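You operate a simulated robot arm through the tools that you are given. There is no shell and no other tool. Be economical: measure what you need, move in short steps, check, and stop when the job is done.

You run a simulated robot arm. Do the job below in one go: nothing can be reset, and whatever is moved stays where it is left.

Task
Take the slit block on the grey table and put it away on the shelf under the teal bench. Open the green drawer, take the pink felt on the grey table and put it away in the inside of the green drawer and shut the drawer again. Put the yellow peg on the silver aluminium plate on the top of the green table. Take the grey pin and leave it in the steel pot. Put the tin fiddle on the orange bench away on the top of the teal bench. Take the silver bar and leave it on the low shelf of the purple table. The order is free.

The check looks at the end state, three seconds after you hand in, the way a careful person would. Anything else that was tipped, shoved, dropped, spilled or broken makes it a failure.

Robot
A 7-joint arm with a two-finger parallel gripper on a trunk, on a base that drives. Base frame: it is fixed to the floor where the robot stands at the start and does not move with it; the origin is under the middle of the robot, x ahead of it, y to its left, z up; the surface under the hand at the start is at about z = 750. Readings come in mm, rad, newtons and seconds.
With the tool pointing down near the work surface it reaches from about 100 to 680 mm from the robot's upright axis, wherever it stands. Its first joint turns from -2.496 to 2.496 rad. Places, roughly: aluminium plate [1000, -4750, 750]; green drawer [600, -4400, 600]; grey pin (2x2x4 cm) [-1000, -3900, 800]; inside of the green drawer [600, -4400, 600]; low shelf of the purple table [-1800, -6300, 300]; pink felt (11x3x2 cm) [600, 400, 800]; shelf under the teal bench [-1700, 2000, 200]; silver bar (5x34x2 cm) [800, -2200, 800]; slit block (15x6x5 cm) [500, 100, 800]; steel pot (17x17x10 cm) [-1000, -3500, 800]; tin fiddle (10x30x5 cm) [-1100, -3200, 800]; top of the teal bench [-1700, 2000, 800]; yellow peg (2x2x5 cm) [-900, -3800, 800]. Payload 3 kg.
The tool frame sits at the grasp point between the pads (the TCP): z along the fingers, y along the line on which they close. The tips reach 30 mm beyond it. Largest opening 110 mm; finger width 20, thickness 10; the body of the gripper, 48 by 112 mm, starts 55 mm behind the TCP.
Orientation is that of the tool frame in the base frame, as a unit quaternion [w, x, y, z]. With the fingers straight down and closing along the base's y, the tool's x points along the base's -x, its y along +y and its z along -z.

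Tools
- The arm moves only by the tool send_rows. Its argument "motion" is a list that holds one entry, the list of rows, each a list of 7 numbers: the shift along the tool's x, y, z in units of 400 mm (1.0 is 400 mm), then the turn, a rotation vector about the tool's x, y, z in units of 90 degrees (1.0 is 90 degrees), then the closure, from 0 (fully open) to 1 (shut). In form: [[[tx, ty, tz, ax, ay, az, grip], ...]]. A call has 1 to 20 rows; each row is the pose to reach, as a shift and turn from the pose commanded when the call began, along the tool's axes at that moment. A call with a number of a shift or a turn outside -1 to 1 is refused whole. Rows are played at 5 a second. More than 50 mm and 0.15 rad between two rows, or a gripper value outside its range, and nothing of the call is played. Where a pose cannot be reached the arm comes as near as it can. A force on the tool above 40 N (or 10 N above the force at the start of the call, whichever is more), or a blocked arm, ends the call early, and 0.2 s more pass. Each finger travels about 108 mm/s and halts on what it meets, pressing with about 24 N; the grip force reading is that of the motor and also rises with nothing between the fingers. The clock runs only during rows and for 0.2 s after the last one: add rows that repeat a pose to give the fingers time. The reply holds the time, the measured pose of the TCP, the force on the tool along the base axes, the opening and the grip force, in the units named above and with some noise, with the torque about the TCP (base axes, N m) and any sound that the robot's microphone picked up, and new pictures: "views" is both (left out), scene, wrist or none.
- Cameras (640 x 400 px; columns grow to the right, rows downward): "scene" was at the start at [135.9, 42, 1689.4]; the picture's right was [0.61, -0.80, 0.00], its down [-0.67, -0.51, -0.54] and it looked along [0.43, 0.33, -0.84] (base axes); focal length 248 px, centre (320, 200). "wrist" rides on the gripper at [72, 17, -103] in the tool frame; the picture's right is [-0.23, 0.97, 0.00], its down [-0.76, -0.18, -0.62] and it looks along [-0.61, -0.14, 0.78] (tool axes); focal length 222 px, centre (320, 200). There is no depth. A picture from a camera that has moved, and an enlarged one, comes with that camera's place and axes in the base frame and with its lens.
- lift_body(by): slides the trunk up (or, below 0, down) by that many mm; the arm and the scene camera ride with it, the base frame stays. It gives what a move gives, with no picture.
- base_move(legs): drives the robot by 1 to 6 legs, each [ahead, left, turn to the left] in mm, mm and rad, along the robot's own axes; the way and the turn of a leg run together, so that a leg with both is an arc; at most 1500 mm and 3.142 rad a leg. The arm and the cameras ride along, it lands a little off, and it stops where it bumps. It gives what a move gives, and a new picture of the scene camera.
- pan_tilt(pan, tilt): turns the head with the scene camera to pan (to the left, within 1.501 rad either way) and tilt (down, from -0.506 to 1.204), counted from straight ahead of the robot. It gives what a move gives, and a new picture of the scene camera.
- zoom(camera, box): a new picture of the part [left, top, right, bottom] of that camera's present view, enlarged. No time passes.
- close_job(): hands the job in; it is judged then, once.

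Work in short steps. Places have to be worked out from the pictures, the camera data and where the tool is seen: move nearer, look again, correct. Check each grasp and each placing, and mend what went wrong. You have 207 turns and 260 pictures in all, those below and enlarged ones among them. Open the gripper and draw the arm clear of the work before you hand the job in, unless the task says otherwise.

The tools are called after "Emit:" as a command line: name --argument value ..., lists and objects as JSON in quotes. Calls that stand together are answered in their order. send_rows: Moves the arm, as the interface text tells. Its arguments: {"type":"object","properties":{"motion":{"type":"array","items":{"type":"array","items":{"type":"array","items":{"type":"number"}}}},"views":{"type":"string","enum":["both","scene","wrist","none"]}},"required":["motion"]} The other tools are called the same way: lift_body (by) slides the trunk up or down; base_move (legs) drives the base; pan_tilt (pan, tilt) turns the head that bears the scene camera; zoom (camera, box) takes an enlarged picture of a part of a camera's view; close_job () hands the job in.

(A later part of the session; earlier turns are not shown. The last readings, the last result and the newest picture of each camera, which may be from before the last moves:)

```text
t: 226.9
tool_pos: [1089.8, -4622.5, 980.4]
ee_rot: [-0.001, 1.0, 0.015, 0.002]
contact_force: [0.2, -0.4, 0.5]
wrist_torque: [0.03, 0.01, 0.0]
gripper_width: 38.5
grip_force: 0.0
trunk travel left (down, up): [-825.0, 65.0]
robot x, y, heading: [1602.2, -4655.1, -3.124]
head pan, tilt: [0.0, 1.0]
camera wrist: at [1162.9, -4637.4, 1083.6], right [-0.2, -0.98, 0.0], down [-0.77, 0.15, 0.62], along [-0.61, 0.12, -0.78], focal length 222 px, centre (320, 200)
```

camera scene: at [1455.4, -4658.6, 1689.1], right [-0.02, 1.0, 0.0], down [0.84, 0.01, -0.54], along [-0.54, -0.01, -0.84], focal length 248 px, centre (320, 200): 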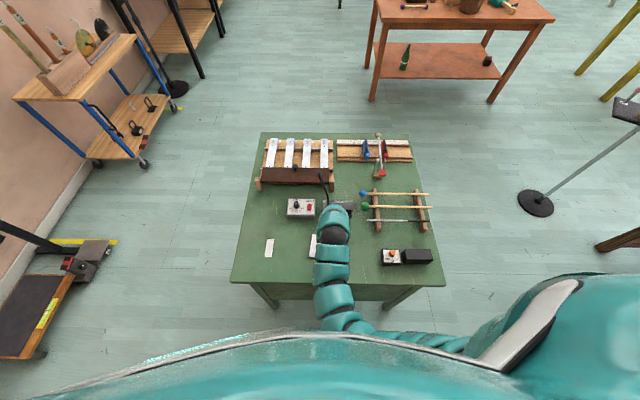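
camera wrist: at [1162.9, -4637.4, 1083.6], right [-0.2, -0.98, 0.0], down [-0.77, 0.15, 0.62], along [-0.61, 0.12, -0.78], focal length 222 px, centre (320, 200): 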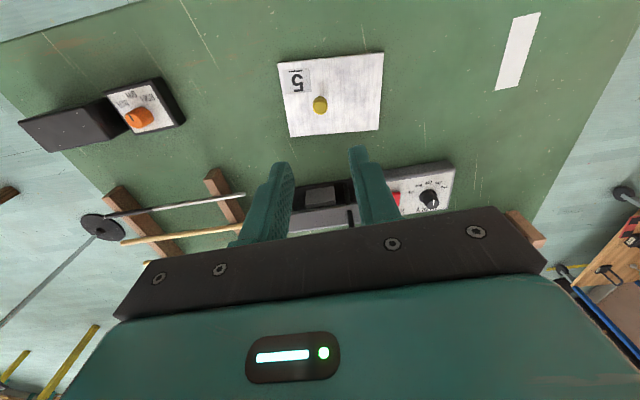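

Peg stands on the plate. Now to the silver bar: retract the arm a bit, drive around to the west side of the brown table.

Emit:
send_rows --motion '[[[0.1, 0, 0, 0, 0, 0, 0.5], [0.2, 0, 0, 0, 0, 0, 0.3], [0.28, 0, 0, 0, 0, 0, 0]]]' --views "none"

Emit:
base_move --legs '[[0, -700, -0.017], [400, -250, 0], [1480, 0, 0], [0, 0, -1.571]]'

```text
t: 227.7
tool_pos: [1191.2, -4618.0, 981.8]
ee_rot: [-0.001, 1.0, 0.015, 0.001]
contact_force: [-0.1, -0.2, 0.5]
wrist_torque: [0.01, 0.01, 0.01]
gripper_width: 109.9
grip_force: 0.1
out of reach, approached as far as the arm can: row 3
trunk travel left (down, up): [-825.0, 65.0]
robot x, y, heading: [1608.0, -4653.5, -3.127]
head pan, tilt: [0.0, 1.0]
```

```text
t: 244.7
tool_pos: [-253.6, -3306.8, 981.4]
ee_rot: [0.0, 0.728, -0.685, 0.001]
contact_force: [-0.1, -0.3, -0.3]
wrist_torque: [-0.03, 0.02, 0.02]
gripper_width: 109.7
grip_force: 0.0
trunk travel left (down, up): [-825.0, 65.0]
robot x, y, heading: [-275.9, -3726.4, 1.62]
head pan, tilt: [0.0, 1.0]
camera scene: at [-286.2, -3573.3, 1689.1], right [1.0, 0.05, 0.0], down [0.04, -0.84, -0.54], along [-0.03, 0.54, -0.84], focal length 248 px, centre (320, 200)
```

scene: 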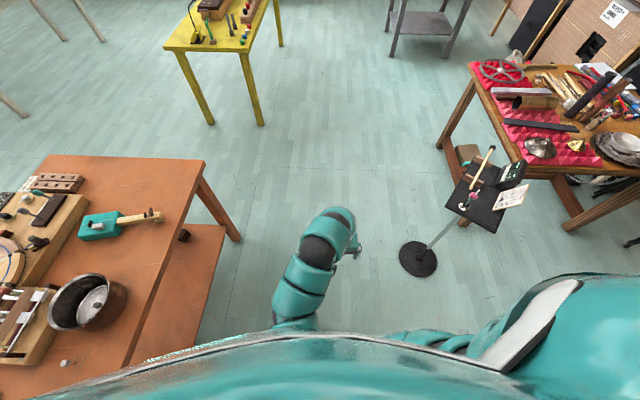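

Emit:
zoom --camera "scene" --box '[430, 50, 640, 230]'

```text
2.22 times, centred on (535, 140) of scene
camera zoom: at [-286.2, -3573.3, 1689.1], right [1.0, 0.05, 0.0], down [0.04, -0.84, -0.54], along [-0.03, 0.54, -0.84], focal length 551 px, centre (-158, 333)
```

zoom: 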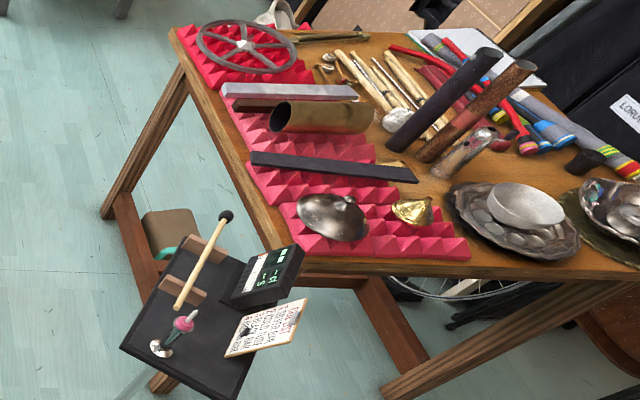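

The silver bar lies along x at about (805,−2218), y beside it a reddish piece. I drive north and turn east toward it.

Emit:
base_move --legs '[[0, 0, -0.05], [1500, 0, 0], [0, 0, -1.571], [400, 0, 0]]'

Emit:
pan_tilt --pan 0 --tilt 0.75

```text
t: 258.3
tool_pos: [532.7, -2278.4, 980.8]
ee_rot: [-0.001, -0.012, 1.0, -0.001]
contact_force: [0.5, 0.5, 0.0]
wrist_torque: [0.01, 0.03, 0.0]
gripper_width: 110.0
grip_force: 0.0
trunk travel left (down, up): [-825.0, 65.0]
robot x, y, heading: [118.6, -2238.0, 0.017]
head pan, tilt: [0.0, 1.0]
camera scene: at [268.9, -2237.2, 1689.0], right [0.01, -1.0, 0.0], down [-0.84, -0.01, -0.54], along [0.54, 0.01, -0.84], focal length 248 px, centre (320, 200)
```

scene: 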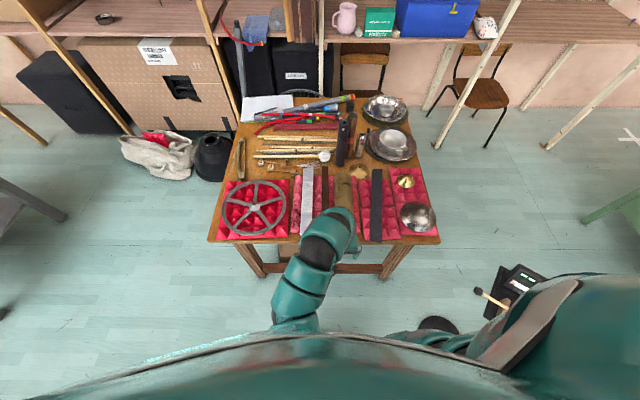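

```text
t: 259.1
tool_pos: [532.1, -2278.4, 981.8]
ee_rot: [-0.001, -0.011, 1.0, -0.002]
contact_force: [0.4, 0.2, 0.0]
wrist_torque: [0.0, -0.01, 0.03]
gripper_width: 109.6
grip_force: 0.0
trunk travel left (down, up): [-825.0, 65.0]
robot x, y, heading: [118.3, -2236.4, 0.006]
head pan, tilt: [0.0, 0.75]
camera scene: at [281.0, -2237.1, 1708.2], right [0.01, -1.0, 0.0], down [-0.68, -0.01, -0.73], along [0.73, 0.01, -0.68], focal length 248 px, centre (320, 200)
```

scene: 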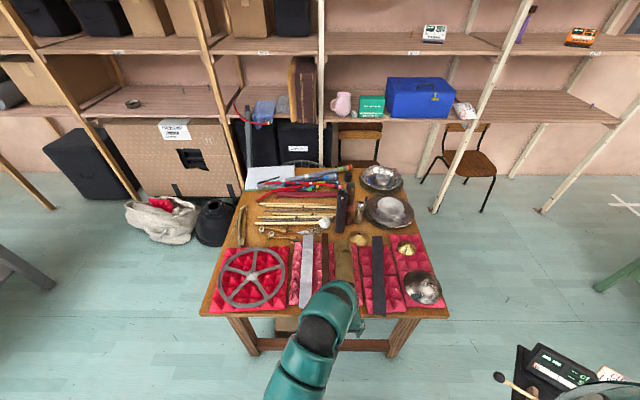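

Emit:
zoom --camera "scene" --box '[200, 200, 440, 330]'

Emit:
zoom --camera "wrist" --box '[0, 0, 640, 400]'

```text
2.67 times, centred on (320, 265) of scene
camera zoom: at [281.0, -2237.1, 1708.2], right [0.01, -1.0, 0.0], down [-0.68, -0.01, -0.73], along [0.73, 0.01, -0.68], focal length 661 px, centre (320, 27)
```

zoom: 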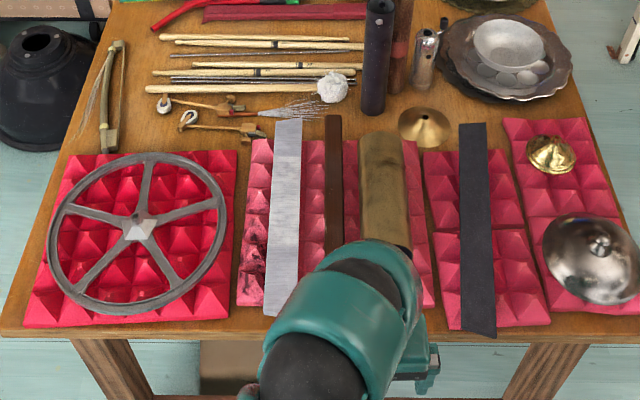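

```text
1.00 times, centred on (320, 200) of wrist (not enlarged: the box is as wide or as high as the picture)
camera zoom: at [459.4, -2263.2, 1085.0], right [0.2, 0.98, 0.0], down [0.77, -0.16, 0.62], along [0.61, -0.13, -0.78], focal length 222 px, centre (320, 200)
```

zoom: 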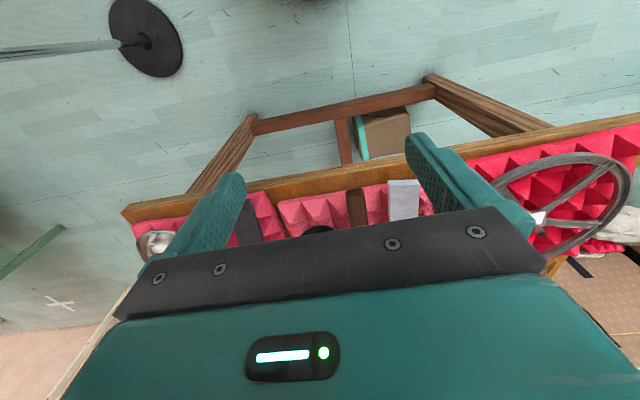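

Bar spans x≈655–990 at y≈−2181. I drive 110 forward and 50 left, then tilt the tool 45° above it.

Emit:
base_move --legs '[[110, 55, -0.006]]'

Emit:
send_rows --motion '[[[-0.05, 0.02, 0, 0, -0.083, 0, 0.2], [-0.1, 0.04, 0.0, 0, -0.167, 0, 0.2], [-0.15, 0.06, 0, 0, -0.25, 0, 0.2], [-0.2, 0.08, 0.03, 0, -0.333, 0, 0.2], [-0.25, 0.1, 0.06, 0, -0.417, 0, 0.2], [-0.3, 0.105, 0.09, 0, -0.5, 0, 0.2], [-0.3, 0.105, 0.09, 0, -0.5, 0, 0.2]]]' --views "both"

```text
t: 260.3
tool_pos: [641.6, -2223.7, 981.0]
ee_rot: [-0.002, -0.01, 1.0, -0.001]
contact_force: [0.1, 1.1, -0.7]
wrist_torque: [0.01, 0.05, -0.02]
gripper_width: 110.2
grip_force: 0.0
trunk travel left (down, up): [-825.0, 65.0]
robot x, y, heading: [227.7, -2177.9, 0.007]
head pan, tilt: [0.0, 0.75]
camera scene: at [392.0, -2180.8, 1708.1], right [0.01, -1.0, 0.0], down [-0.68, 0.0, -0.73], along [0.73, 0.0, -0.68], focal length 248 px, centre (320, 200)
```

scene: 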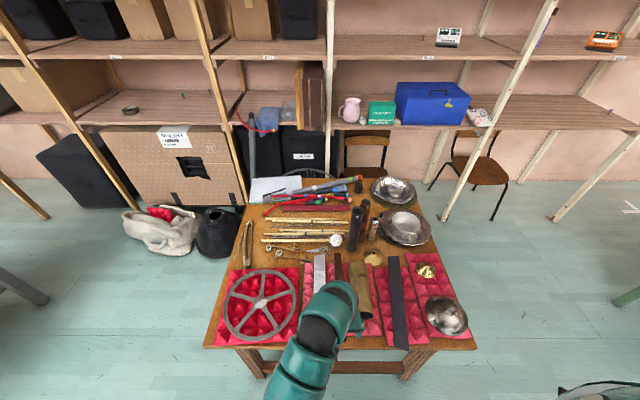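

```text
t: 261.9
tool_pos: [759.9, -2181.9, 945.0]
ee_rot: [0.382, -0.008, 0.924, 0.002]
contact_force: [0.9, 0.4, -1.1]
wrist_torque: [0.0, 0.0, 0.0]
gripper_width: 88.0
grip_force: 0.0
trunk travel left (down, up): [-825.0, 65.0]
robot x, y, heading: [225.8, -2183.2, 0.006]
head pan, tilt: [0.0, 0.75]
camera scene: at [389.8, -2181.6, 1708.3], right [0.01, -1.0, 0.0], down [-0.68, 0.0, -0.73], along [0.73, 0.0, -0.68], focal length 248 px, centre (320, 200)
camera wrist: at [634.7, -2165.7, 966.3], right [0.14, 0.98, 0.16], down [0.1, -0.17, 0.98], along [0.98, -0.12, -0.12], focal length 222 px, centre (320, 200)
```

scene: 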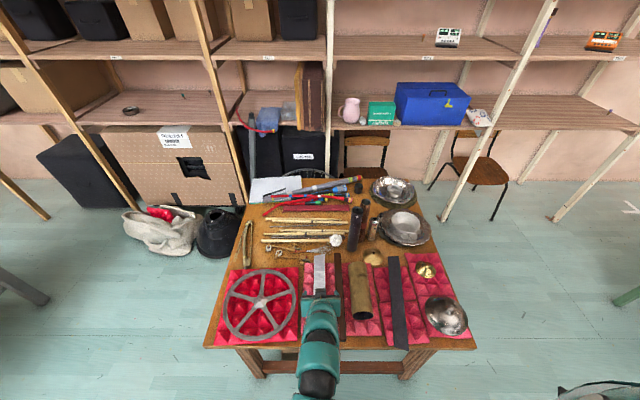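
wrist: 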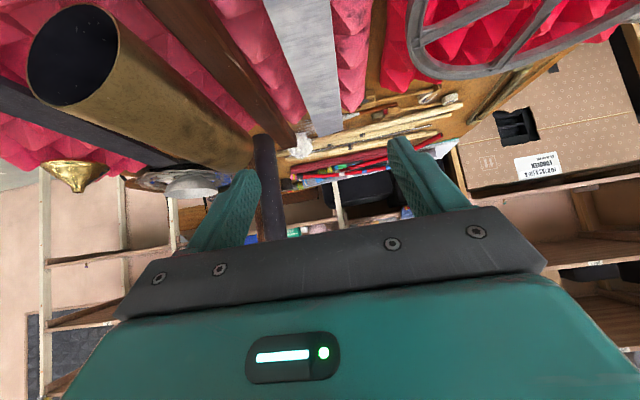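

Triangulating both views puts the bar top near z≈803, centre (846,−2178). I approach to z=850 above the centre and look.

Emit:
send_rows --motion '[[[-0.01, 0.003, 0.08, 0, 0, 0, 0.2], [-0.01, 0.006, 0.16, 0, 0, 0, 0.2], [0.01, 0.01, 0.24, 0, 0, 0, 0.2], [0.0265, 0.01, 0.309, 0, 0, 0, 0.2], [0.0265, 0.01, 0.309, 0, 0, 0, 0.2]]]' --views "both"

Emit:
zoom --camera "scene" --box '[240, 230, 400, 350]'

```text
t: 263.1
tool_pos: [837.7, -2174.2, 847.3]
ee_rot: [0.381, -0.009, 0.924, 0.002]
contact_force: [-0.4, 0.6, 0.2]
wrist_torque: [-0.01, 0.0, 0.0]
gripper_width: 87.9
grip_force: 0.1
trunk travel left (down, up): [-825.0, 65.0]
robot x, y, heading: [226.4, -2183.7, 0.006]
head pan, tilt: [0.0, 0.75]
camera scene: at [389.6, -2181.7, 1708.3], right [0.01, -1.0, 0.0], down [-0.68, 0.0, -0.73], along [0.73, 0.0, -0.68], focal length 248 px, centre (320, 200)
camera wrist: at [713.3, -2159.9, 869.8], right [0.14, 0.98, 0.16], down [0.1, -0.17, 0.98], along [0.98, -0.12, -0.12], focal length 222 px, centre (320, 200)
```

scene: 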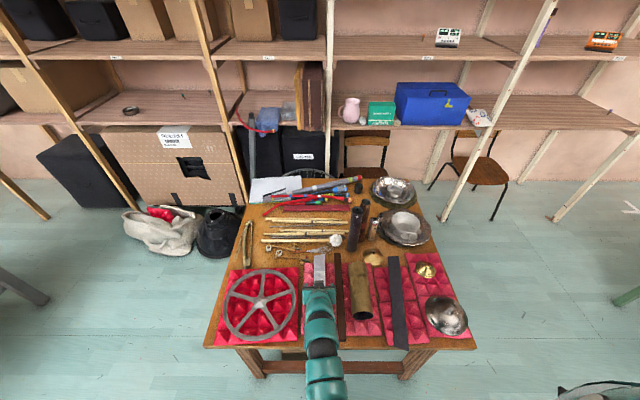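
wrist: 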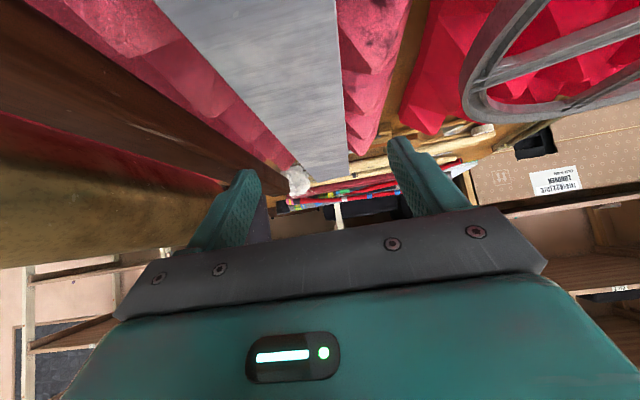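

```text
3.33 times, centred on (320, 290) of scene
camera zoom: at [389.6, -2181.7, 1708.3], right [0.01, -1.0, 0.0], down [-0.68, 0.0, -0.73], along [0.73, 0.0, -0.68], focal length 826 px, centre (320, -100)
```

zoom: 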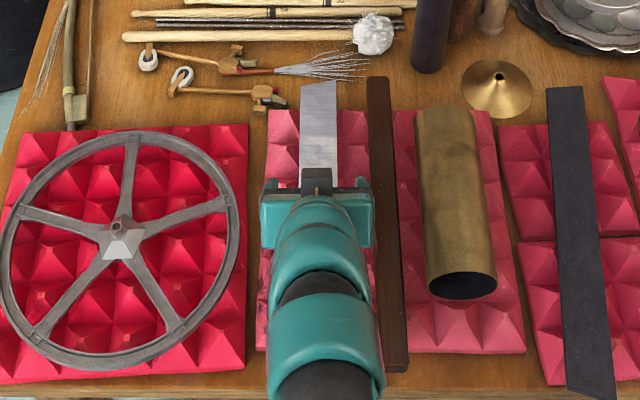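

Bar top z≈805, y≈−2179. I narrow to 72 mm, shift 5 mm, lower to TCP 815 and grip.

Emit:
send_rows --motion '[[[0, -0.012, 0, 0, 0, 0, 0.345], [0.02, -0.012, 0.02, 0, 0, 0, 0.345], [0.04, -0.012, 0.04, 0, 0, 0, 0.345], [0.055, -0.012, 0.055, 0, 0, 0, 0.345], [0.055, -0.012, 0.055, 0, 0, 0, 0.5], [0.055, -0.012, 0.055, 0, 0, 0, 0.8], [0.055, -0.012, 0.055, 0, 0, 0, 0.8], [0.055, -0.012, 0.055, 0, 0, 0, 0.8]]]' --views "both"

```text
t: 264.9
tool_pos: [837.7, -2179.8, 820.4]
ee_rot: [0.384, -0.01, 0.923, 0.004]
contact_force: [-1.0, 2.5, 25.4]
wrist_torque: [0.19, -0.45, -0.34]
gripper_width: 45.7
grip_force: 24.2
trunk travel left (down, up): [-825.0, 65.0]
robot x, y, heading: [225.2, -2187.1, 0.006]
head pan, tilt: [0.0, 0.75]
camera scene: at [387.0, -2181.5, 1708.7], right [0.01, -1.0, 0.0], down [-0.68, 0.0, -0.73], along [0.73, 0.0, -0.68], focal length 248 px, centre (320, 200)
camera wrist: at [713.5, -2165.3, 842.2], right [0.14, 0.98, 0.16], down [0.1, -0.17, 0.98], along [0.98, -0.12, -0.12], focal length 222 px, centre (320, 200)
```

scene: 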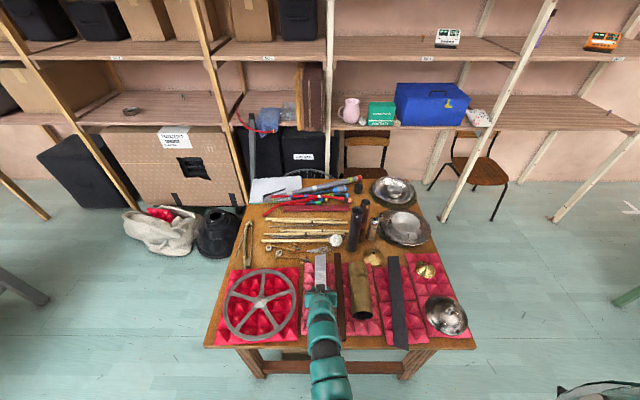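
wrist: 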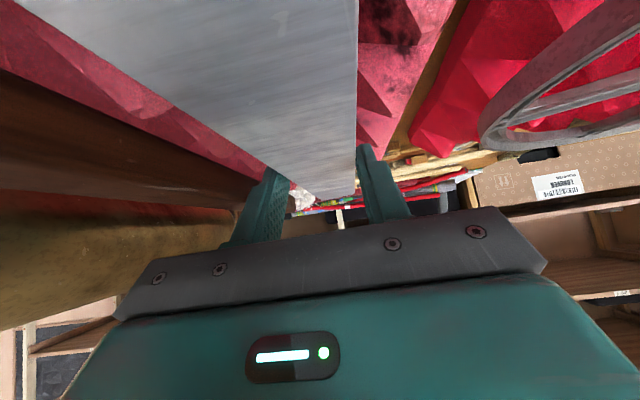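

Gripped at 45.7 mm. Lift 100 mm slowly and check.

Emit:
send_rows --motion '[[[-0.03, 0, -0.03, 0, 0, 0, 0.9], [-0.07, 0, -0.07, 0, 0, 0, 0.9], [-0.12, 0, -0.12, 0, 0, 0, 0.9], [-0.18, 0, -0.18, 0, 0, 0, 0.9], [-0.18, 0, -0.18, 0, 0, 0, 0.9]]]' --views "both"

```text
t: 266.1
tool_pos: [840.3, -2180.0, 921.4]
ee_rot: [0.381, -0.009, 0.925, 0.002]
contact_force: [-0.7, 1.0, -5.5]
wrist_torque: [-0.01, 0.04, 0.0]
gripper_width: 46.0
grip_force: 24.0
trunk travel left (down, up): [-825.0, 65.0]
robot x, y, heading: [226.1, -2184.4, 0.009]
head pan, tilt: [0.0, 0.75]
camera scene: at [390.9, -2181.9, 1708.1], right [0.01, -1.0, 0.0], down [-0.68, 0.0, -0.73], along [0.73, 0.0, -0.68], focal length 248 px, centre (320, 200)
camera wrist: at [715.2, -2164.4, 943.3], right [0.14, 0.98, 0.16], down [0.1, -0.17, 0.98], along [0.98, -0.12, -0.13], focal length 222 px, centre (320, 200)
```

scene: 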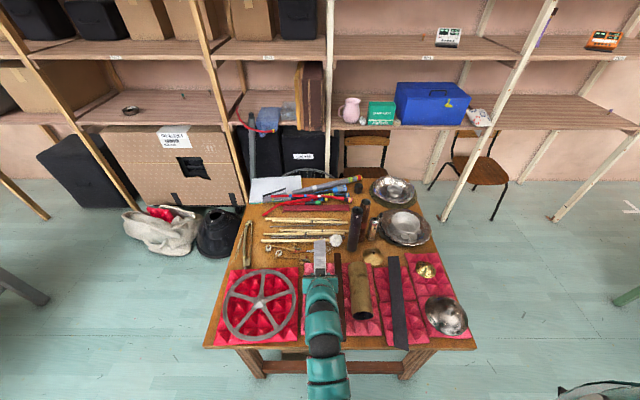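
wrist: 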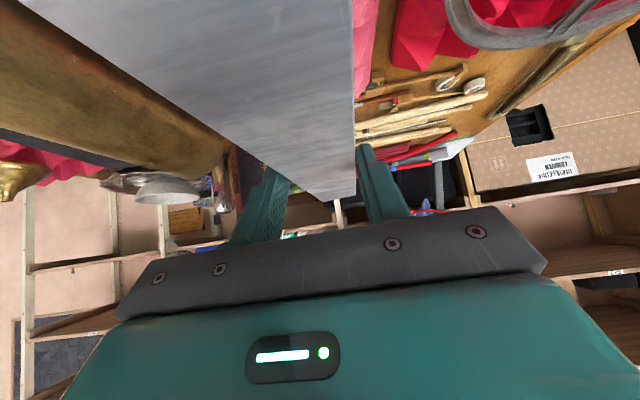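

Bar held and balanced (5.5 N). I retract the hand, back away and head south down the aisle.

Emit:
send_rows --motion '[[[0.02, 0, -0.08, 0, 0, 0, 0.9], [0.09, 0, -0.15, 0, 0, 0, 0.9], [0.17, 0, -0.22, 0, 0, 0, 0.9]]]' --views "none"

Emit:
base_move --legs '[[-550, 0, 0], [0, 0, -1.58], [1500, 0, 0], [1000, 0, 0], [0, 0, -1.134]]'

```text
t: 266.9
tool_pos: [728.7, -2181.6, 935.1]
ee_rot: [0.383, -0.009, 0.924, 0.003]
contact_force: [-0.6, -0.1, -5.9]
wrist_torque: [-0.04, 0.04, 0.02]
gripper_width: 45.8
grip_force: 24.2
trunk travel left (down, up): [-825.0, 65.0]
robot x, y, heading: [224.1, -2182.2, 0.003]
head pan, tilt: [0.0, 0.75]
```

```text
t: 288.6
tool_pos: [-808.4, -4882.2, 934.7]
ee_rot: [0.081, 0.902, 0.2, -0.373]
contact_force: [0.0, 0.5, -5.7]
wrist_torque: [0.0, -0.04, 0.0]
gripper_width: 46.1
grip_force: 24.6
trunk travel left (down, up): [-825.0, 65.0]
robot x, y, heading: [-350.4, -4675.8, -2.718]
head pan, tilt: [0.0, 0.75]
camera scene: at [-499.0, -4745.9, 1708.2], right [-0.41, 0.91, 0.0], down [0.62, 0.28, -0.73], along [-0.67, -0.3, -0.68], focal length 248 px, centre (320, 200)
```

scene: 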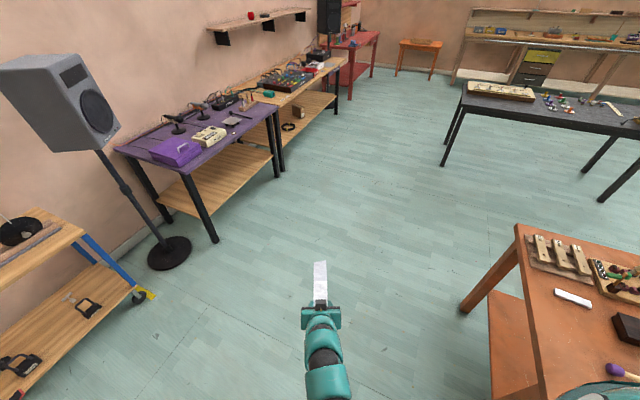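

Purple table's shelf is clear, front legs at y≈−6080, x −1325..−2320. I drive toward (−1750,−5350) and turn to face it.

Emit:
base_move --legs '[[0, 0, 0.039], [1400, 0, 0], [140, 0, 0], [0, 0, 1.108]]'

```text
t: 299.6
tool_pos: [-1728.1, -5848.1, 935.1]
ee_rot: [0.27, 0.651, 0.656, -0.27]
contact_force: [0.2, 0.3, -5.5]
wrist_torque: [0.05, 0.01, 0.01]
gripper_width: 45.6
grip_force: 24.0
trunk travel left (down, up): [-825.0, 65.0]
robot x, y, heading: [-1724.9, -5343.9, -1.576]
head pan, tilt: [0.0, 0.75]
camera scene: at [-1724.2, -5508.6, 1708.2], right [-1.0, 0.01, 0.0], down [0.0, 0.68, -0.73], along [0.0, -0.73, -0.68], focal length 248 px, centre (320, 200)
```

scene: 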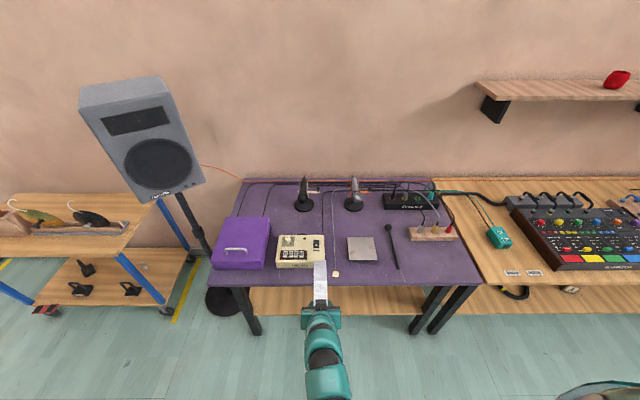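

Bar tip overhangs the table front edge (y≈−6010), so I back 130 mm and lower the trunk.

Emit:
base_move --legs '[[-130, 0, 0]]'

Emit:
lift_body --by -270

Emit:
lift_body --by -250

Emit:
pan_tilt --pan 0 --tilt 0.5

```text
t: 300.9
tool_pos: [-1725.5, -5713.8, 937.0]
ee_rot: [0.27, 0.65, 0.657, -0.269]
contact_force: [-0.8, 0.4, -6.1]
wrist_torque: [0.03, 0.0, -0.03]
gripper_width: 45.8
grip_force: 23.6
trunk travel left (down, up): [-825.0, 65.0]
robot x, y, heading: [-1720.4, -5214.2, -1.575]
head pan, tilt: [0.0, 0.75]
camera scene: at [-1723.3, -5375.2, 1708.4], right [-1.0, 0.0, 0.0], down [0.0, 0.68, -0.73], along [0.0, -0.73, -0.68], focal length 248 px, centre (320, 200)
```

scene: 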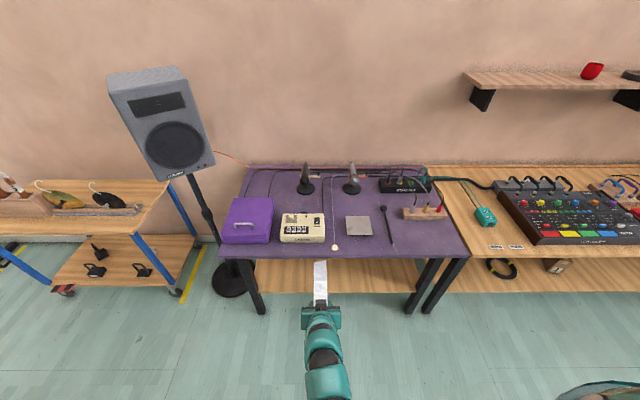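

```text
t: 303.6
tool_pos: [-1726.3, -5716.1, 665.0]
ee_rot: [0.271, 0.65, 0.657, -0.27]
contact_force: [0.4, -0.4, -5.4]
wrist_torque: [0.03, 0.03, -0.01]
gripper_width: 45.7
grip_force: 23.8
trunk travel left (down, up): [-555.0, 335.0]
robot x, y, heading: [-1722.5, -5213.0, -1.572]
head pan, tilt: [0.0, 0.75]
```

```text
t: 306.2
tool_pos: [-1726.9, -5715.0, 414.5]
ee_rot: [0.271, 0.65, 0.657, -0.269]
contact_force: [-0.6, -1.2, -5.7]
wrist_torque: [0.03, -0.03, -0.02]
gripper_width: 45.9
grip_force: 23.8
trunk travel left (down, up): [-305.0, 585.0]
robot x, y, heading: [-1720.8, -5214.9, -1.574]
head pan, tilt: [0.0, 0.75]
```

```text
t: 307.0
tool_pos: [-1727.2, -5716.2, 414.4]
ee_rot: [0.271, 0.65, 0.657, -0.27]
contact_force: [0.2, 0.6, -6.2]
wrist_torque: [0.0, 0.02, 0.0]
gripper_width: 46.0
grip_force: 24.2
trunk travel left (down, up): [-305.0, 585.0]
robot x, y, heading: [-1720.5, -5216.5, -1.573]
head pan, tilt: [0.0, 0.499]
camera scene: at [-1723.3, -5385.3, 1210.1], right [-1.0, 0.0, 0.0], down [0.0, 0.48, -0.88], along [0.0, -0.88, -0.48], focal length 248 px, centre (320, 200)
```

scene: 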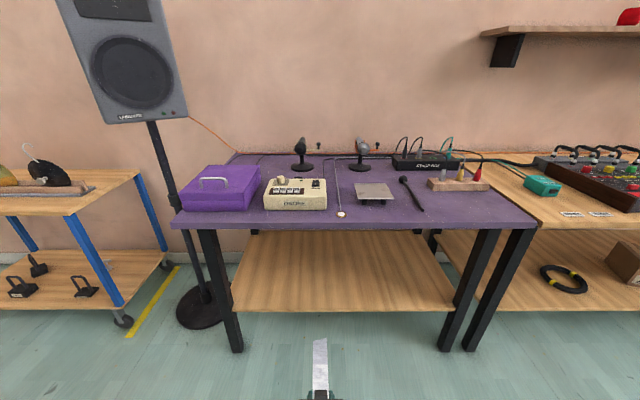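

Shelf empty, front edge y≈−6090. I check height with the wrist camera after driving 250 mm forward.

Emit:
base_move --legs '[[250, 0, 0]]'

Emit:
zoom --camera "wrist" --box '[0, 0, 640, 400]'

```text
t: 308.8
tool_pos: [-1729.4, -5969.0, 415.6]
ee_rot: [0.27, 0.651, 0.656, -0.27]
contact_force: [0.0, -0.1, -6.0]
wrist_torque: [0.04, -0.02, 0.0]
gripper_width: 45.9
grip_force: 24.0
trunk travel left (down, up): [-305.0, 585.0]
robot x, y, heading: [-1724.6, -5465.9, -1.579]
head pan, tilt: [0.0, 0.499]
camera scene: at [-1725.1, -5638.0, 1210.2], right [-1.0, 0.01, 0.0], down [0.0, 0.48, -0.88], along [-0.01, -0.88, -0.48], focal length 248 px, centre (320, 200)
```

scene: 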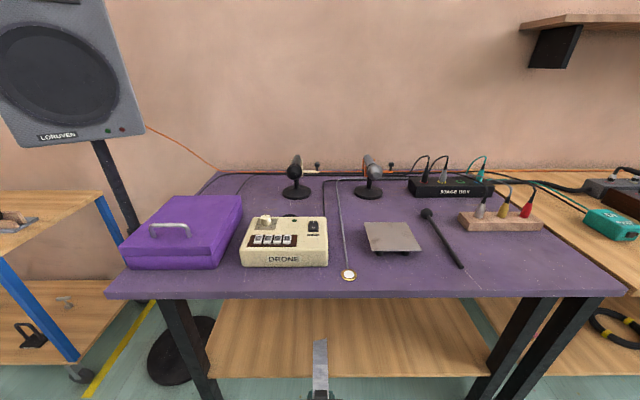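

```text
1.00 times, centred on (320, 200) of wrist (not enlarged: the box is as wide or as high as the picture)
camera zoom: at [-1713.6, -5843.9, 437.2], right [0.98, -0.15, 0.16], down [-0.17, -0.1, 0.98], along [-0.14, -0.98, -0.13], focal length 222 px, centre (320, 200)
```

zoom: 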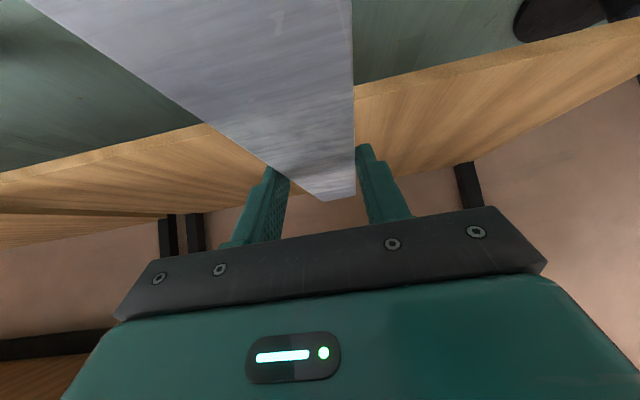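

Shelf top ≈ z 294, front edge y≈−6097. Drive 210 mm further, then extend the hand 100 mm.

Emit:
base_move --legs '[[210, 0, 0]]'

Emit:
send_rows --motion '[[[-0.06, 0, 0.06, 0, 0, 0, 0.9], [-0.12, 0, 0.12, 0, 0, 0, 0.9], [-0.177, 0, 0.177, 0, 0, 0, 0.9], [-0.177, 0, 0.177, 0, 0, 0, 0.9]]]' --views "wrist"

```text
t: 310.5
tool_pos: [-1731.0, -6180.0, 416.2]
ee_rot: [0.27, 0.651, 0.656, -0.27]
contact_force: [-0.3, 0.2, -6.3]
wrist_torque: [0.06, 0.0, 0.0]
gripper_width: 45.9
grip_force: 23.9
trunk travel left (down, up): [-305.0, 585.0]
robot x, y, heading: [-1724.5, -5678.7, -1.576]
head pan, tilt: [0.0, 0.499]
camera scene: at [-1726.3, -5849.2, 1210.2], right [-1.0, 0.01, 0.0], down [0.0, 0.48, -0.88], along [-0.01, -0.88, -0.48], focal length 248 px, centre (320, 200)
```

scene: 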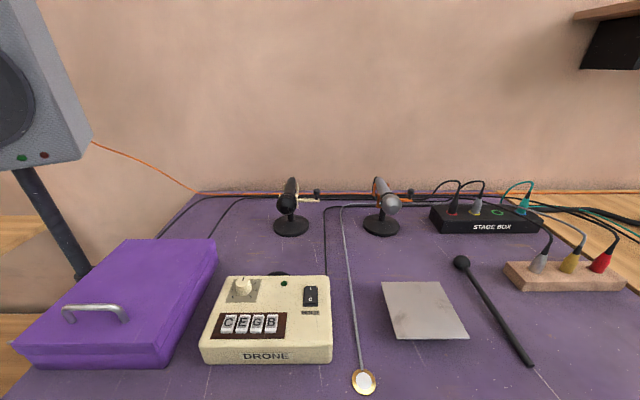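

```text
t: 311.5
tool_pos: [-1728.4, -6282.6, 411.7]
ee_rot: [0.269, 0.651, 0.657, -0.27]
contact_force: [-0.1, 0.4, -6.4]
wrist_torque: [0.01, -0.01, 0.02]
gripper_width: 45.8
grip_force: 24.1
trunk travel left (down, up): [-305.0, 585.0]
robot x, y, heading: [-1724.6, -5678.1, -1.576]
head pan, tilt: [0.0, 0.499]
camera wrist: at [-1713.2, -6157.4, 434.2], right [0.98, -0.15, 0.16], down [-0.17, -0.1, 0.98], along [-0.14, -0.98, -0.13], focal length 222 px, centre (320, 200)
```

wrist: 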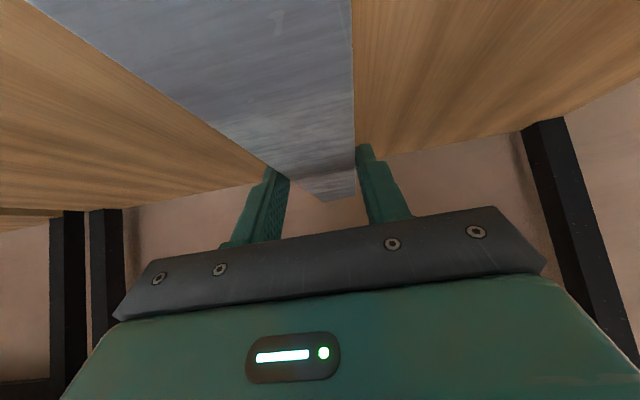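

Lower: 65 mm quickly then small steps until contact.

Emit:
send_rows --motion '[[[0.05, 0, 0.05, 0, 0, 0, 0.9], [0.09, 0, 0.09, 0, 0, 0, 0.9], [0.115, 0, 0.115, 0, 0, 0, 0.9], [0.125, 0, 0.125, 0, 0, 0, 0.9], [0.132, 0, 0.132, 0, 0, 0, 0.9], [0.139, 0, 0.139, 0, 0, 0, 0.9], [0.146, 0, 0.146, 0, 0, 0, 0.9], [0.153, 0, 0.153, 0, 0, 0, 0.9]]]' --views "wrist"

```text
t: 313.3
tool_pos: [-1729.0, -6281.5, 331.5]
ee_rot: [0.272, 0.65, 0.655, -0.271]
contact_force: [0.3, 5.1, 15.5]
wrist_torque: [0.34, 0.02, 0.03]
gripper_width: 45.6
grip_force: 23.7
trunk travel left (down, up): [-305.0, 585.0]
robot x, y, heading: [-1726.9, -5676.6, -1.58]
head pan, tilt: [0.0, 0.499]
camera wrist: at [-1713.5, -6156.2, 352.9], right [0.98, -0.15, 0.16], down [-0.18, -0.1, 0.98], along [-0.14, -0.98, -0.12], focal length 222 px, centre (320, 200)
```

wrist: 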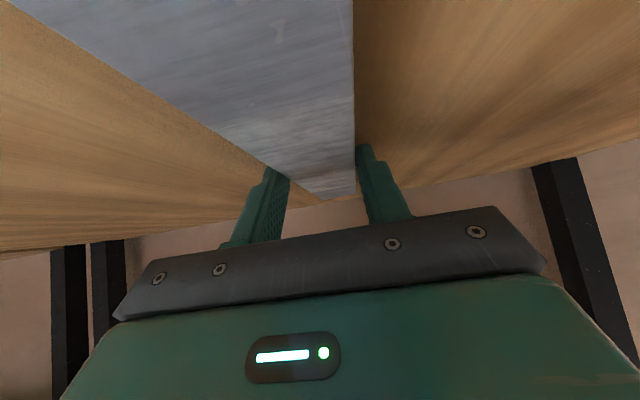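

Contact with the shelf. Open, rise 60 mm, back out 230 mm.

Emit:
send_rows --motion '[[[-0.002, 0, -0.002, 0, 0, 0, 0.6], [-0.002, 0, -0.002, 0, 0, 0, 0.35], [-0.002, 0, -0.002, 0, 0, 0, 0.3], [-0.05, 0, -0.05, 0, 0, 0, 0.3], [-0.11, 0, -0.11, 0, 0, 0, 0.3], [-0.04, 0, -0.18, 0, 0, 0, 0.3], [0.04, 0, -0.26, 0, 0, 0, 0.3], [0.12, 0, -0.34, 0, 0, 0, 0.3], [0.18, 0, -0.4, 0, 0, 0, 0.3]]]' --views "wrist"

```text
t: 315.3
tool_pos: [-1729.6, -6115.3, 391.1]
ee_rot: [0.27, 0.65, 0.657, -0.269]
contact_force: [0.6, 1.1, -0.6]
wrist_torque: [0.0, 0.01, 0.01]
gripper_width: 77.2
grip_force: 0.0
trunk travel left (down, up): [-305.0, 585.0]
robot x, y, heading: [-1725.4, -5679.2, -1.576]
head pan, tilt: [0.0, 0.499]
camera wrist: at [-1714.0, -5991.0, 413.3], right [0.98, -0.15, 0.16], down [-0.17, -0.1, 0.98], along [-0.13, -0.98, -0.13], focal length 222 px, centre (320, 200)
```

wrist: 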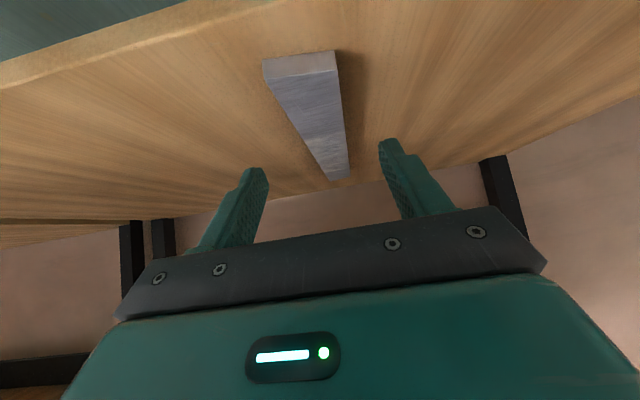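

Silver bar lies on the shelf. I back out and raise the trunk, then drive to the orange bench for the fiddle.

Emit:
base_move --legs '[[-450, 0, 0]]'

Emit:
lift_body --by 270

Emit:
lift_body --by 250

Emit:
base_move --legs '[[0, 0, 2.073], [1500, 0, 0], [0, 0, 1.074], [1360, 0, 0], [0, 0, 1.571]]'

```text
t: 318.0
tool_pos: [-1725.2, -5666.0, 390.8]
ee_rot: [0.271, 0.648, 0.658, -0.269]
contact_force: [0.8, -0.1, 1.0]
wrist_torque: [0.02, -0.01, 0.0]
gripper_width: 77.1
grip_force: 0.1
trunk travel left (down, up): [-305.0, 585.0]
robot x, y, heading: [-1725.9, -5229.9, -1.571]
head pan, tilt: [0.0, 0.499]
camera scene: at [-1724.0, -5398.0, 1210.2], right [-1.0, 0.0, 0.0], down [0.0, 0.48, -0.88], along [0.0, -0.88, -0.48], focal length 248 px, centre (320, 200)
```

scene: 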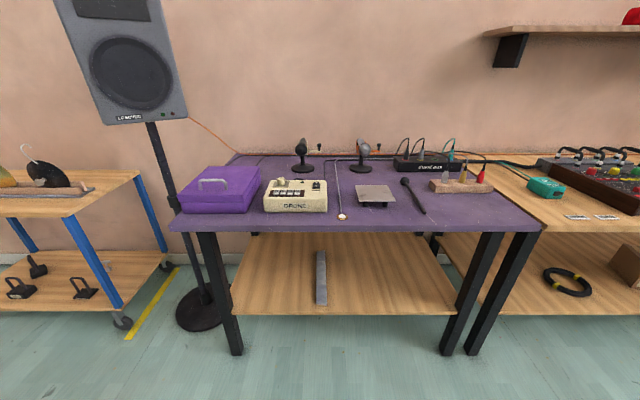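

```text
t: 320.7
tool_pos: [-1724.9, -5665.2, 660.7]
ee_rot: [0.271, 0.649, 0.659, -0.269]
contact_force: [-1.2, 0.6, 0.6]
wrist_torque: [0.01, -0.01, -0.01]
gripper_width: 77.0
grip_force: 0.1
trunk travel left (down, up): [-575.0, 315.0]
robot x, y, heading: [-1726.8, -5223.9, -1.569]
head pan, tilt: [0.0, 0.499]
```

```text
t: 323.3
tool_pos: [-1725.9, -5666.0, 911.6]
ee_rot: [0.271, 0.649, 0.658, -0.27]
contact_force: [-0.1, -0.2, -0.1]
wrist_torque: [0.02, 0.01, 0.01]
gripper_width: 76.8
grip_force: 0.0
trunk travel left (down, up): [-825.0, 65.0]
robot x, y, heading: [-1724.8, -5227.1, -1.569]
head pan, tilt: [0.0, 0.499]
```

```text
t: 348.7
tool_pos: [-823.3, -3176.5, 910.6]
ee_rot: [0.006, 0.924, 0.018, -0.382]
contact_force: [-0.1, -0.2, 0.2]
wrist_torque: [-0.01, -0.01, -0.02]
gripper_width: 77.0
grip_force: 0.1
trunk travel left (down, up): [-825.0, 65.0]
robot x, y, heading: [-383.4, -3166.9, -3.116]
head pan, tilt: [0.0, 0.499]
camera scene: at [-555.5, -3171.4, 1730.2], right [-0.03, 1.0, 0.0], down [0.48, 0.01, -0.88], along [-0.88, -0.02, -0.48], focal length 248 px, centre (320, 200)
```

scene: 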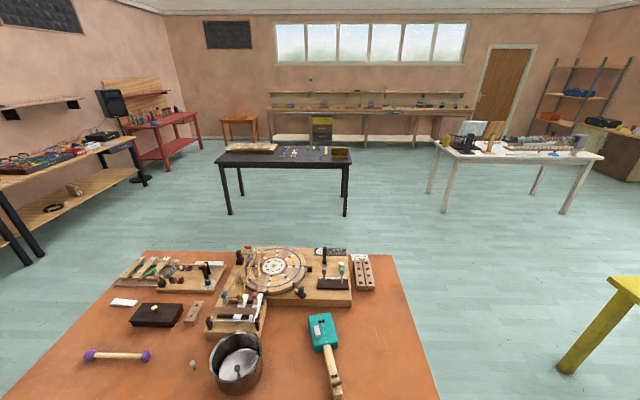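

I set the tool vertical and hover over the fiddle's neck to look.

Emit:
send_rows --motion '[[[-0.056, -0.01, 0.032, 0, 0.083, 0, 0.3], [-0.112, -0.02, 0.065, 0, 0.167, 0, 0.3], [-0.168, -0.03, 0.097, 0, 0.25, 0, 0.3], [-0.224, -0.04, 0.13, 0, 0.333, 0, 0.3], [-0.28, -0.05, 0.162, 0, 0.417, 0, 0.3], [-0.336, -0.0625, 0.194, 0, 0.5, 0, 0.3], [-0.336, -0.0625, 0.194, 0, 0.5, 0, 0.3]]]' --views "wrist"

Emit:
pan_tilt --pan 0 --tilt 0.85

```text
t: 350.3
tool_pos: [-975.1, -3159.2, 951.5]
ee_rot: [-0.002, 1.0, 0.02, 0.0]
contact_force: [0.3, -0.1, -0.2]
wrist_torque: [0.02, 0.05, 0.01]
gripper_width: 77.1
grip_force: 0.0
trunk travel left (down, up): [-825.0, 65.0]
robot x, y, heading: [-384.6, -3170.0, -3.106]
head pan, tilt: [0.0, 0.499]
camera wrist: at [-902.7, -3172.1, 1053.8], right [-0.19, -0.98, 0.0], down [-0.77, 0.14, 0.62], along [-0.61, 0.12, -0.78], focal length 222 px, centre (320, 200)
```

wrist: 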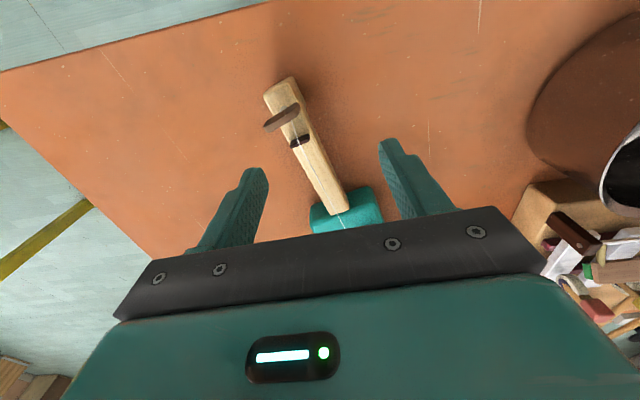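

```text
t: 351.1
tool_pos: [-975.2, -3157.1, 949.9]
ee_rot: [-0.001, 1.0, 0.02, 0.001]
contact_force: [0.3, 0.0, 0.5]
wrist_torque: [-0.01, -0.02, 0.0]
gripper_width: 77.0
grip_force: 0.0
trunk travel left (down, up): [-825.0, 65.0]
robot x, y, heading: [-383.8, -3167.1, -3.117]
head pan, tilt: [0.0, 0.85]
camera scene: at [-542.6, -3171.1, 1700.3], right [-0.03, 1.0, 0.0], down [0.75, 0.02, -0.66], along [-0.66, -0.02, -0.75], focal length 248 px, centre (320, 200)
```

scene: 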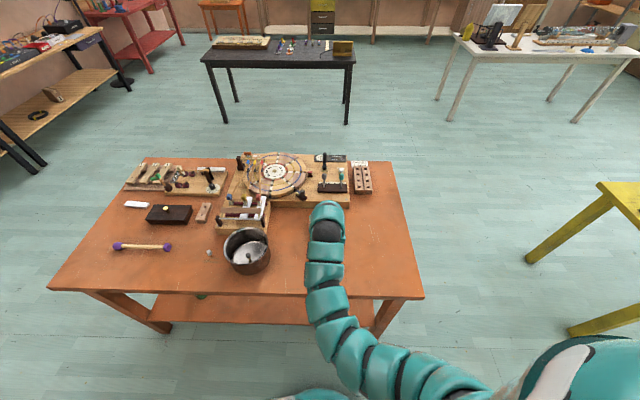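

Neck runs from (−945,−3128) to the body at (−1081,−3156), about 11.6° off. I turn the tool accordingly and hover over the neck near the body.

Emit:
send_rows --motion '[[[-0.09, -0.014, 0.03, 0, 0, -0.05, 0.3], [-0.187, -0.0275, 0.06, 0, 0, -0.103, 0.4], [-0.187, -0.0275, 0.125, 0, 0, -0.103, 0.4], [-0.187, -0.0275, 0.125, 0, 0, -0.103, 0.4]]]' --views "wrist"

```text
t: 352.1
tool_pos: [-1051.1, -3148.8, 899.8]
ee_rot: [-0.002, 0.995, 0.1, 0.001]
contact_force: [0.2, -1.1, -0.8]
wrist_torque: [-0.01, 0.01, -0.01]
gripper_width: 65.9
grip_force: 0.1
trunk travel left (down, up): [-825.0, 65.0]
robot x, y, heading: [-381.1, -3164.7, -3.113]
head pan, tilt: [0.0, 0.85]
camera wrist: at [-975.8, -3150.5, 1003.6], right [-0.03, -1.0, 0.0], down [-0.78, 0.02, 0.62], along [-0.62, 0.02, -0.78], focal length 222 px, centre (320, 200)
```

wrist: 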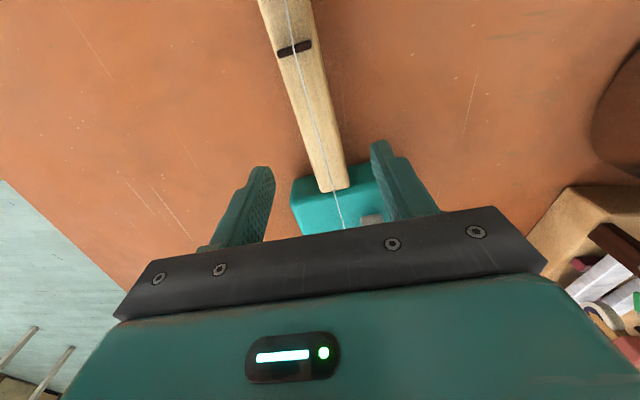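

Aligned. I shift 17 mm toward the body, descend to ~835 and grip the neck.

Emit:
send_rows --motion '[[[-0.042, 0, 0.05, 0, 0, 0, 0.4], [-0.042, 0, 0.1, 0, 0, 0, 0.4], [-0.042, 0, 0.145, 0, 0, 0, 0.4], [-0.042, 0, 0.162, 0, 0, 0, 0.4], [-0.042, 0, 0.162, 0, 0, 0, 0.7], [-0.042, 0, 0.162, 0, 0, 0, 0.9], [-0.042, 0, 0.162, 0, 0, 0, 0.9], [-0.042, 0, 0.162, 0, 0, 0, 0.9]]]' --views "wrist"

```text
t: 353.9
tool_pos: [-1065.4, -3151.9, 836.5]
ee_rot: [-0.001, 0.995, 0.101, 0.002]
contact_force: [0.2, 0.5, 1.1]
wrist_torque: [-0.05, -0.05, 0.2]
gripper_width: 28.0
grip_force: 23.8
trunk travel left (down, up): [-825.0, 65.0]
robot x, y, heading: [-386.1, -3167.9, -3.113]
head pan, tilt: [0.0, 0.85]
camera wrist: at [-991.2, -3154.1, 940.2], right [-0.03, -1.0, 0.0], down [-0.78, 0.02, 0.62], along [-0.62, 0.02, -0.78], focal length 222 px, centre (320, 200)
```

wrist: 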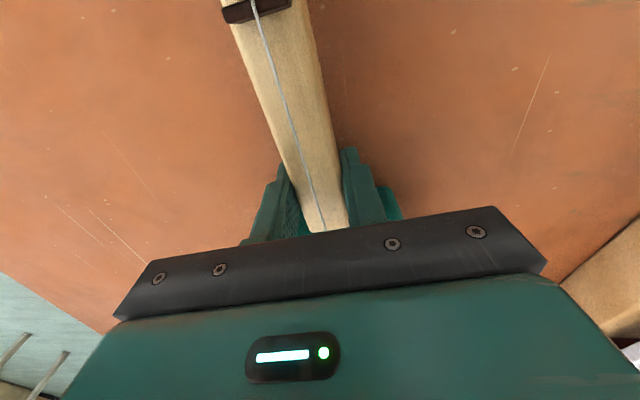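

Neck gripped (28 mm). Lift and check it stays level.

Emit:
send_rows --motion '[[[0, 0, -0.03, 0, 0, 0, 0.95], [0, 0, -0.08, 0, 0, 0, 0.95], [0, 0, -0.16, 0, 0, 0, 0.95], [0, 0, -0.25, 0, 0, 0, 0.95], [0, 0, -0.3, 0, 0, 0, 0.95]]]' --views "both"

```text
t: 355.1
tool_pos: [-1065.7, -3153.1, 956.4]
ee_rot: [-0.001, 0.995, 0.101, 0.002]
contact_force: [-0.4, -0.6, -3.5]
wrist_torque: [0.08, -0.19, -0.02]
gripper_width: 28.2
grip_force: 23.9
trunk travel left (down, up): [-825.0, 65.0]
robot x, y, heading: [-389.7, -3161.6, -3.115]
head pan, tilt: [0.0, 0.85]
camera scene: at [-543.4, -3170.9, 1700.2], right [-0.03, 1.0, 0.0], down [0.75, 0.02, -0.66], along [-0.66, -0.02, -0.75], focal length 248 px, centre (320, 200)
camera wrist: at [-991.9, -3155.2, 1060.2], right [-0.03, -1.0, 0.0], down [-0.78, 0.02, 0.62], along [-0.62, 0.02, -0.78], focal length 222 px, centre (320, 200)
```

scene: 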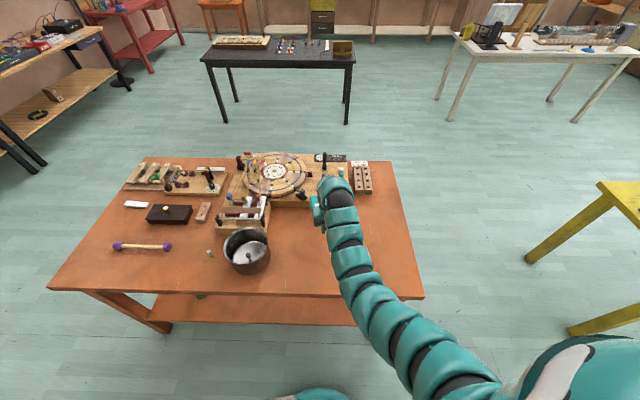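
wrist: 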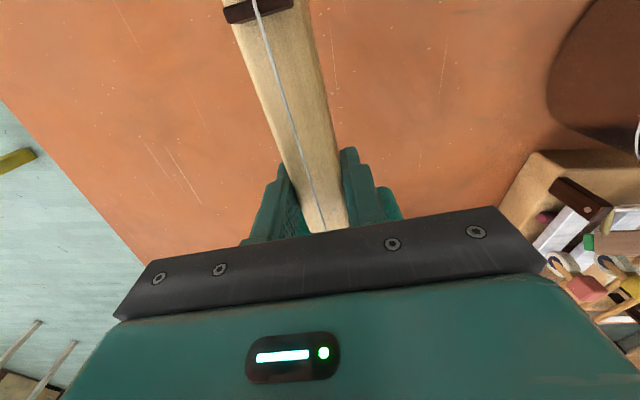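

Fiddle is held level (3.5 N). I retract it and drive north toward the teal bench.

Emit:
send_rows --motion '[[[0.1, 0.02, -0.02, 0, 0, 0, 0.95], [0.2, 0.04, -0.04, 0, 0, 0, 0.95], [0.3, 0.06, -0.06, 0, 0, 0, 0.95], [0.4, 0.08, -0.08, 0, 0, 0, 0.95], [0.46, 0.092, -0.1, 0, 0, 0, 0.95]]]' --views "none"

Emit:
base_move --legs '[[0, 0, -1.597], [1500, 0, 0], [1500, 0, 0], [600, 0, 0]]'

```text
t: 356.3
tool_pos: [-878.1, -3151.2, 996.3]
ee_rot: [-0.001, 0.995, 0.101, 0.002]
contact_force: [0.2, 0.2, -2.3]
wrist_torque: [0.04, -0.15, -0.01]
gripper_width: 27.9
grip_force: 24.4
trunk travel left (down, up): [-825.0, 65.0]
robot x, y, heading: [-383.6, -3169.0, -3.117]
head pan, tilt: [0.0, 0.85]
```

```text
t: 377.4
tool_pos: [-545.8, 897.6, 994.7]
ee_rot: [0.001, 0.786, -0.618, 0.001]
contact_force: [-0.8, 0.2, -2.1]
wrist_torque: [-0.18, -0.04, -0.01]
gripper_width: 28.0
grip_force: 24.0
trunk travel left (down, up): [-825.0, 65.0]
robot x, y, heading: [-545.4, 404.7, 1.634]
head pan, tilt: [0.0, 0.85]
camera scene: at [-553.0, 560.8, 1700.1], right [1.0, 0.06, 0.0], down [0.05, -0.75, -0.66], along [-0.04, 0.66, -0.75], focal length 248 px, centre (320, 200)
```

scene: 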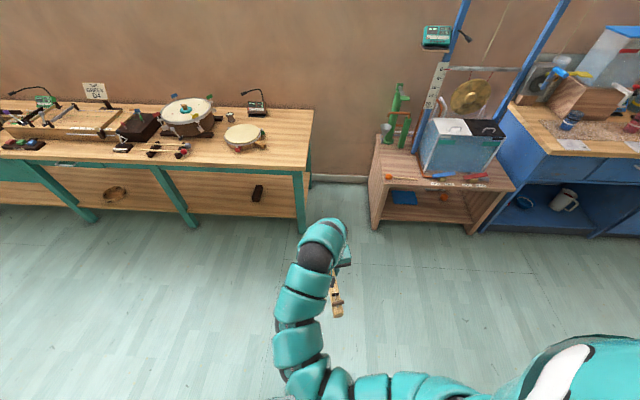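

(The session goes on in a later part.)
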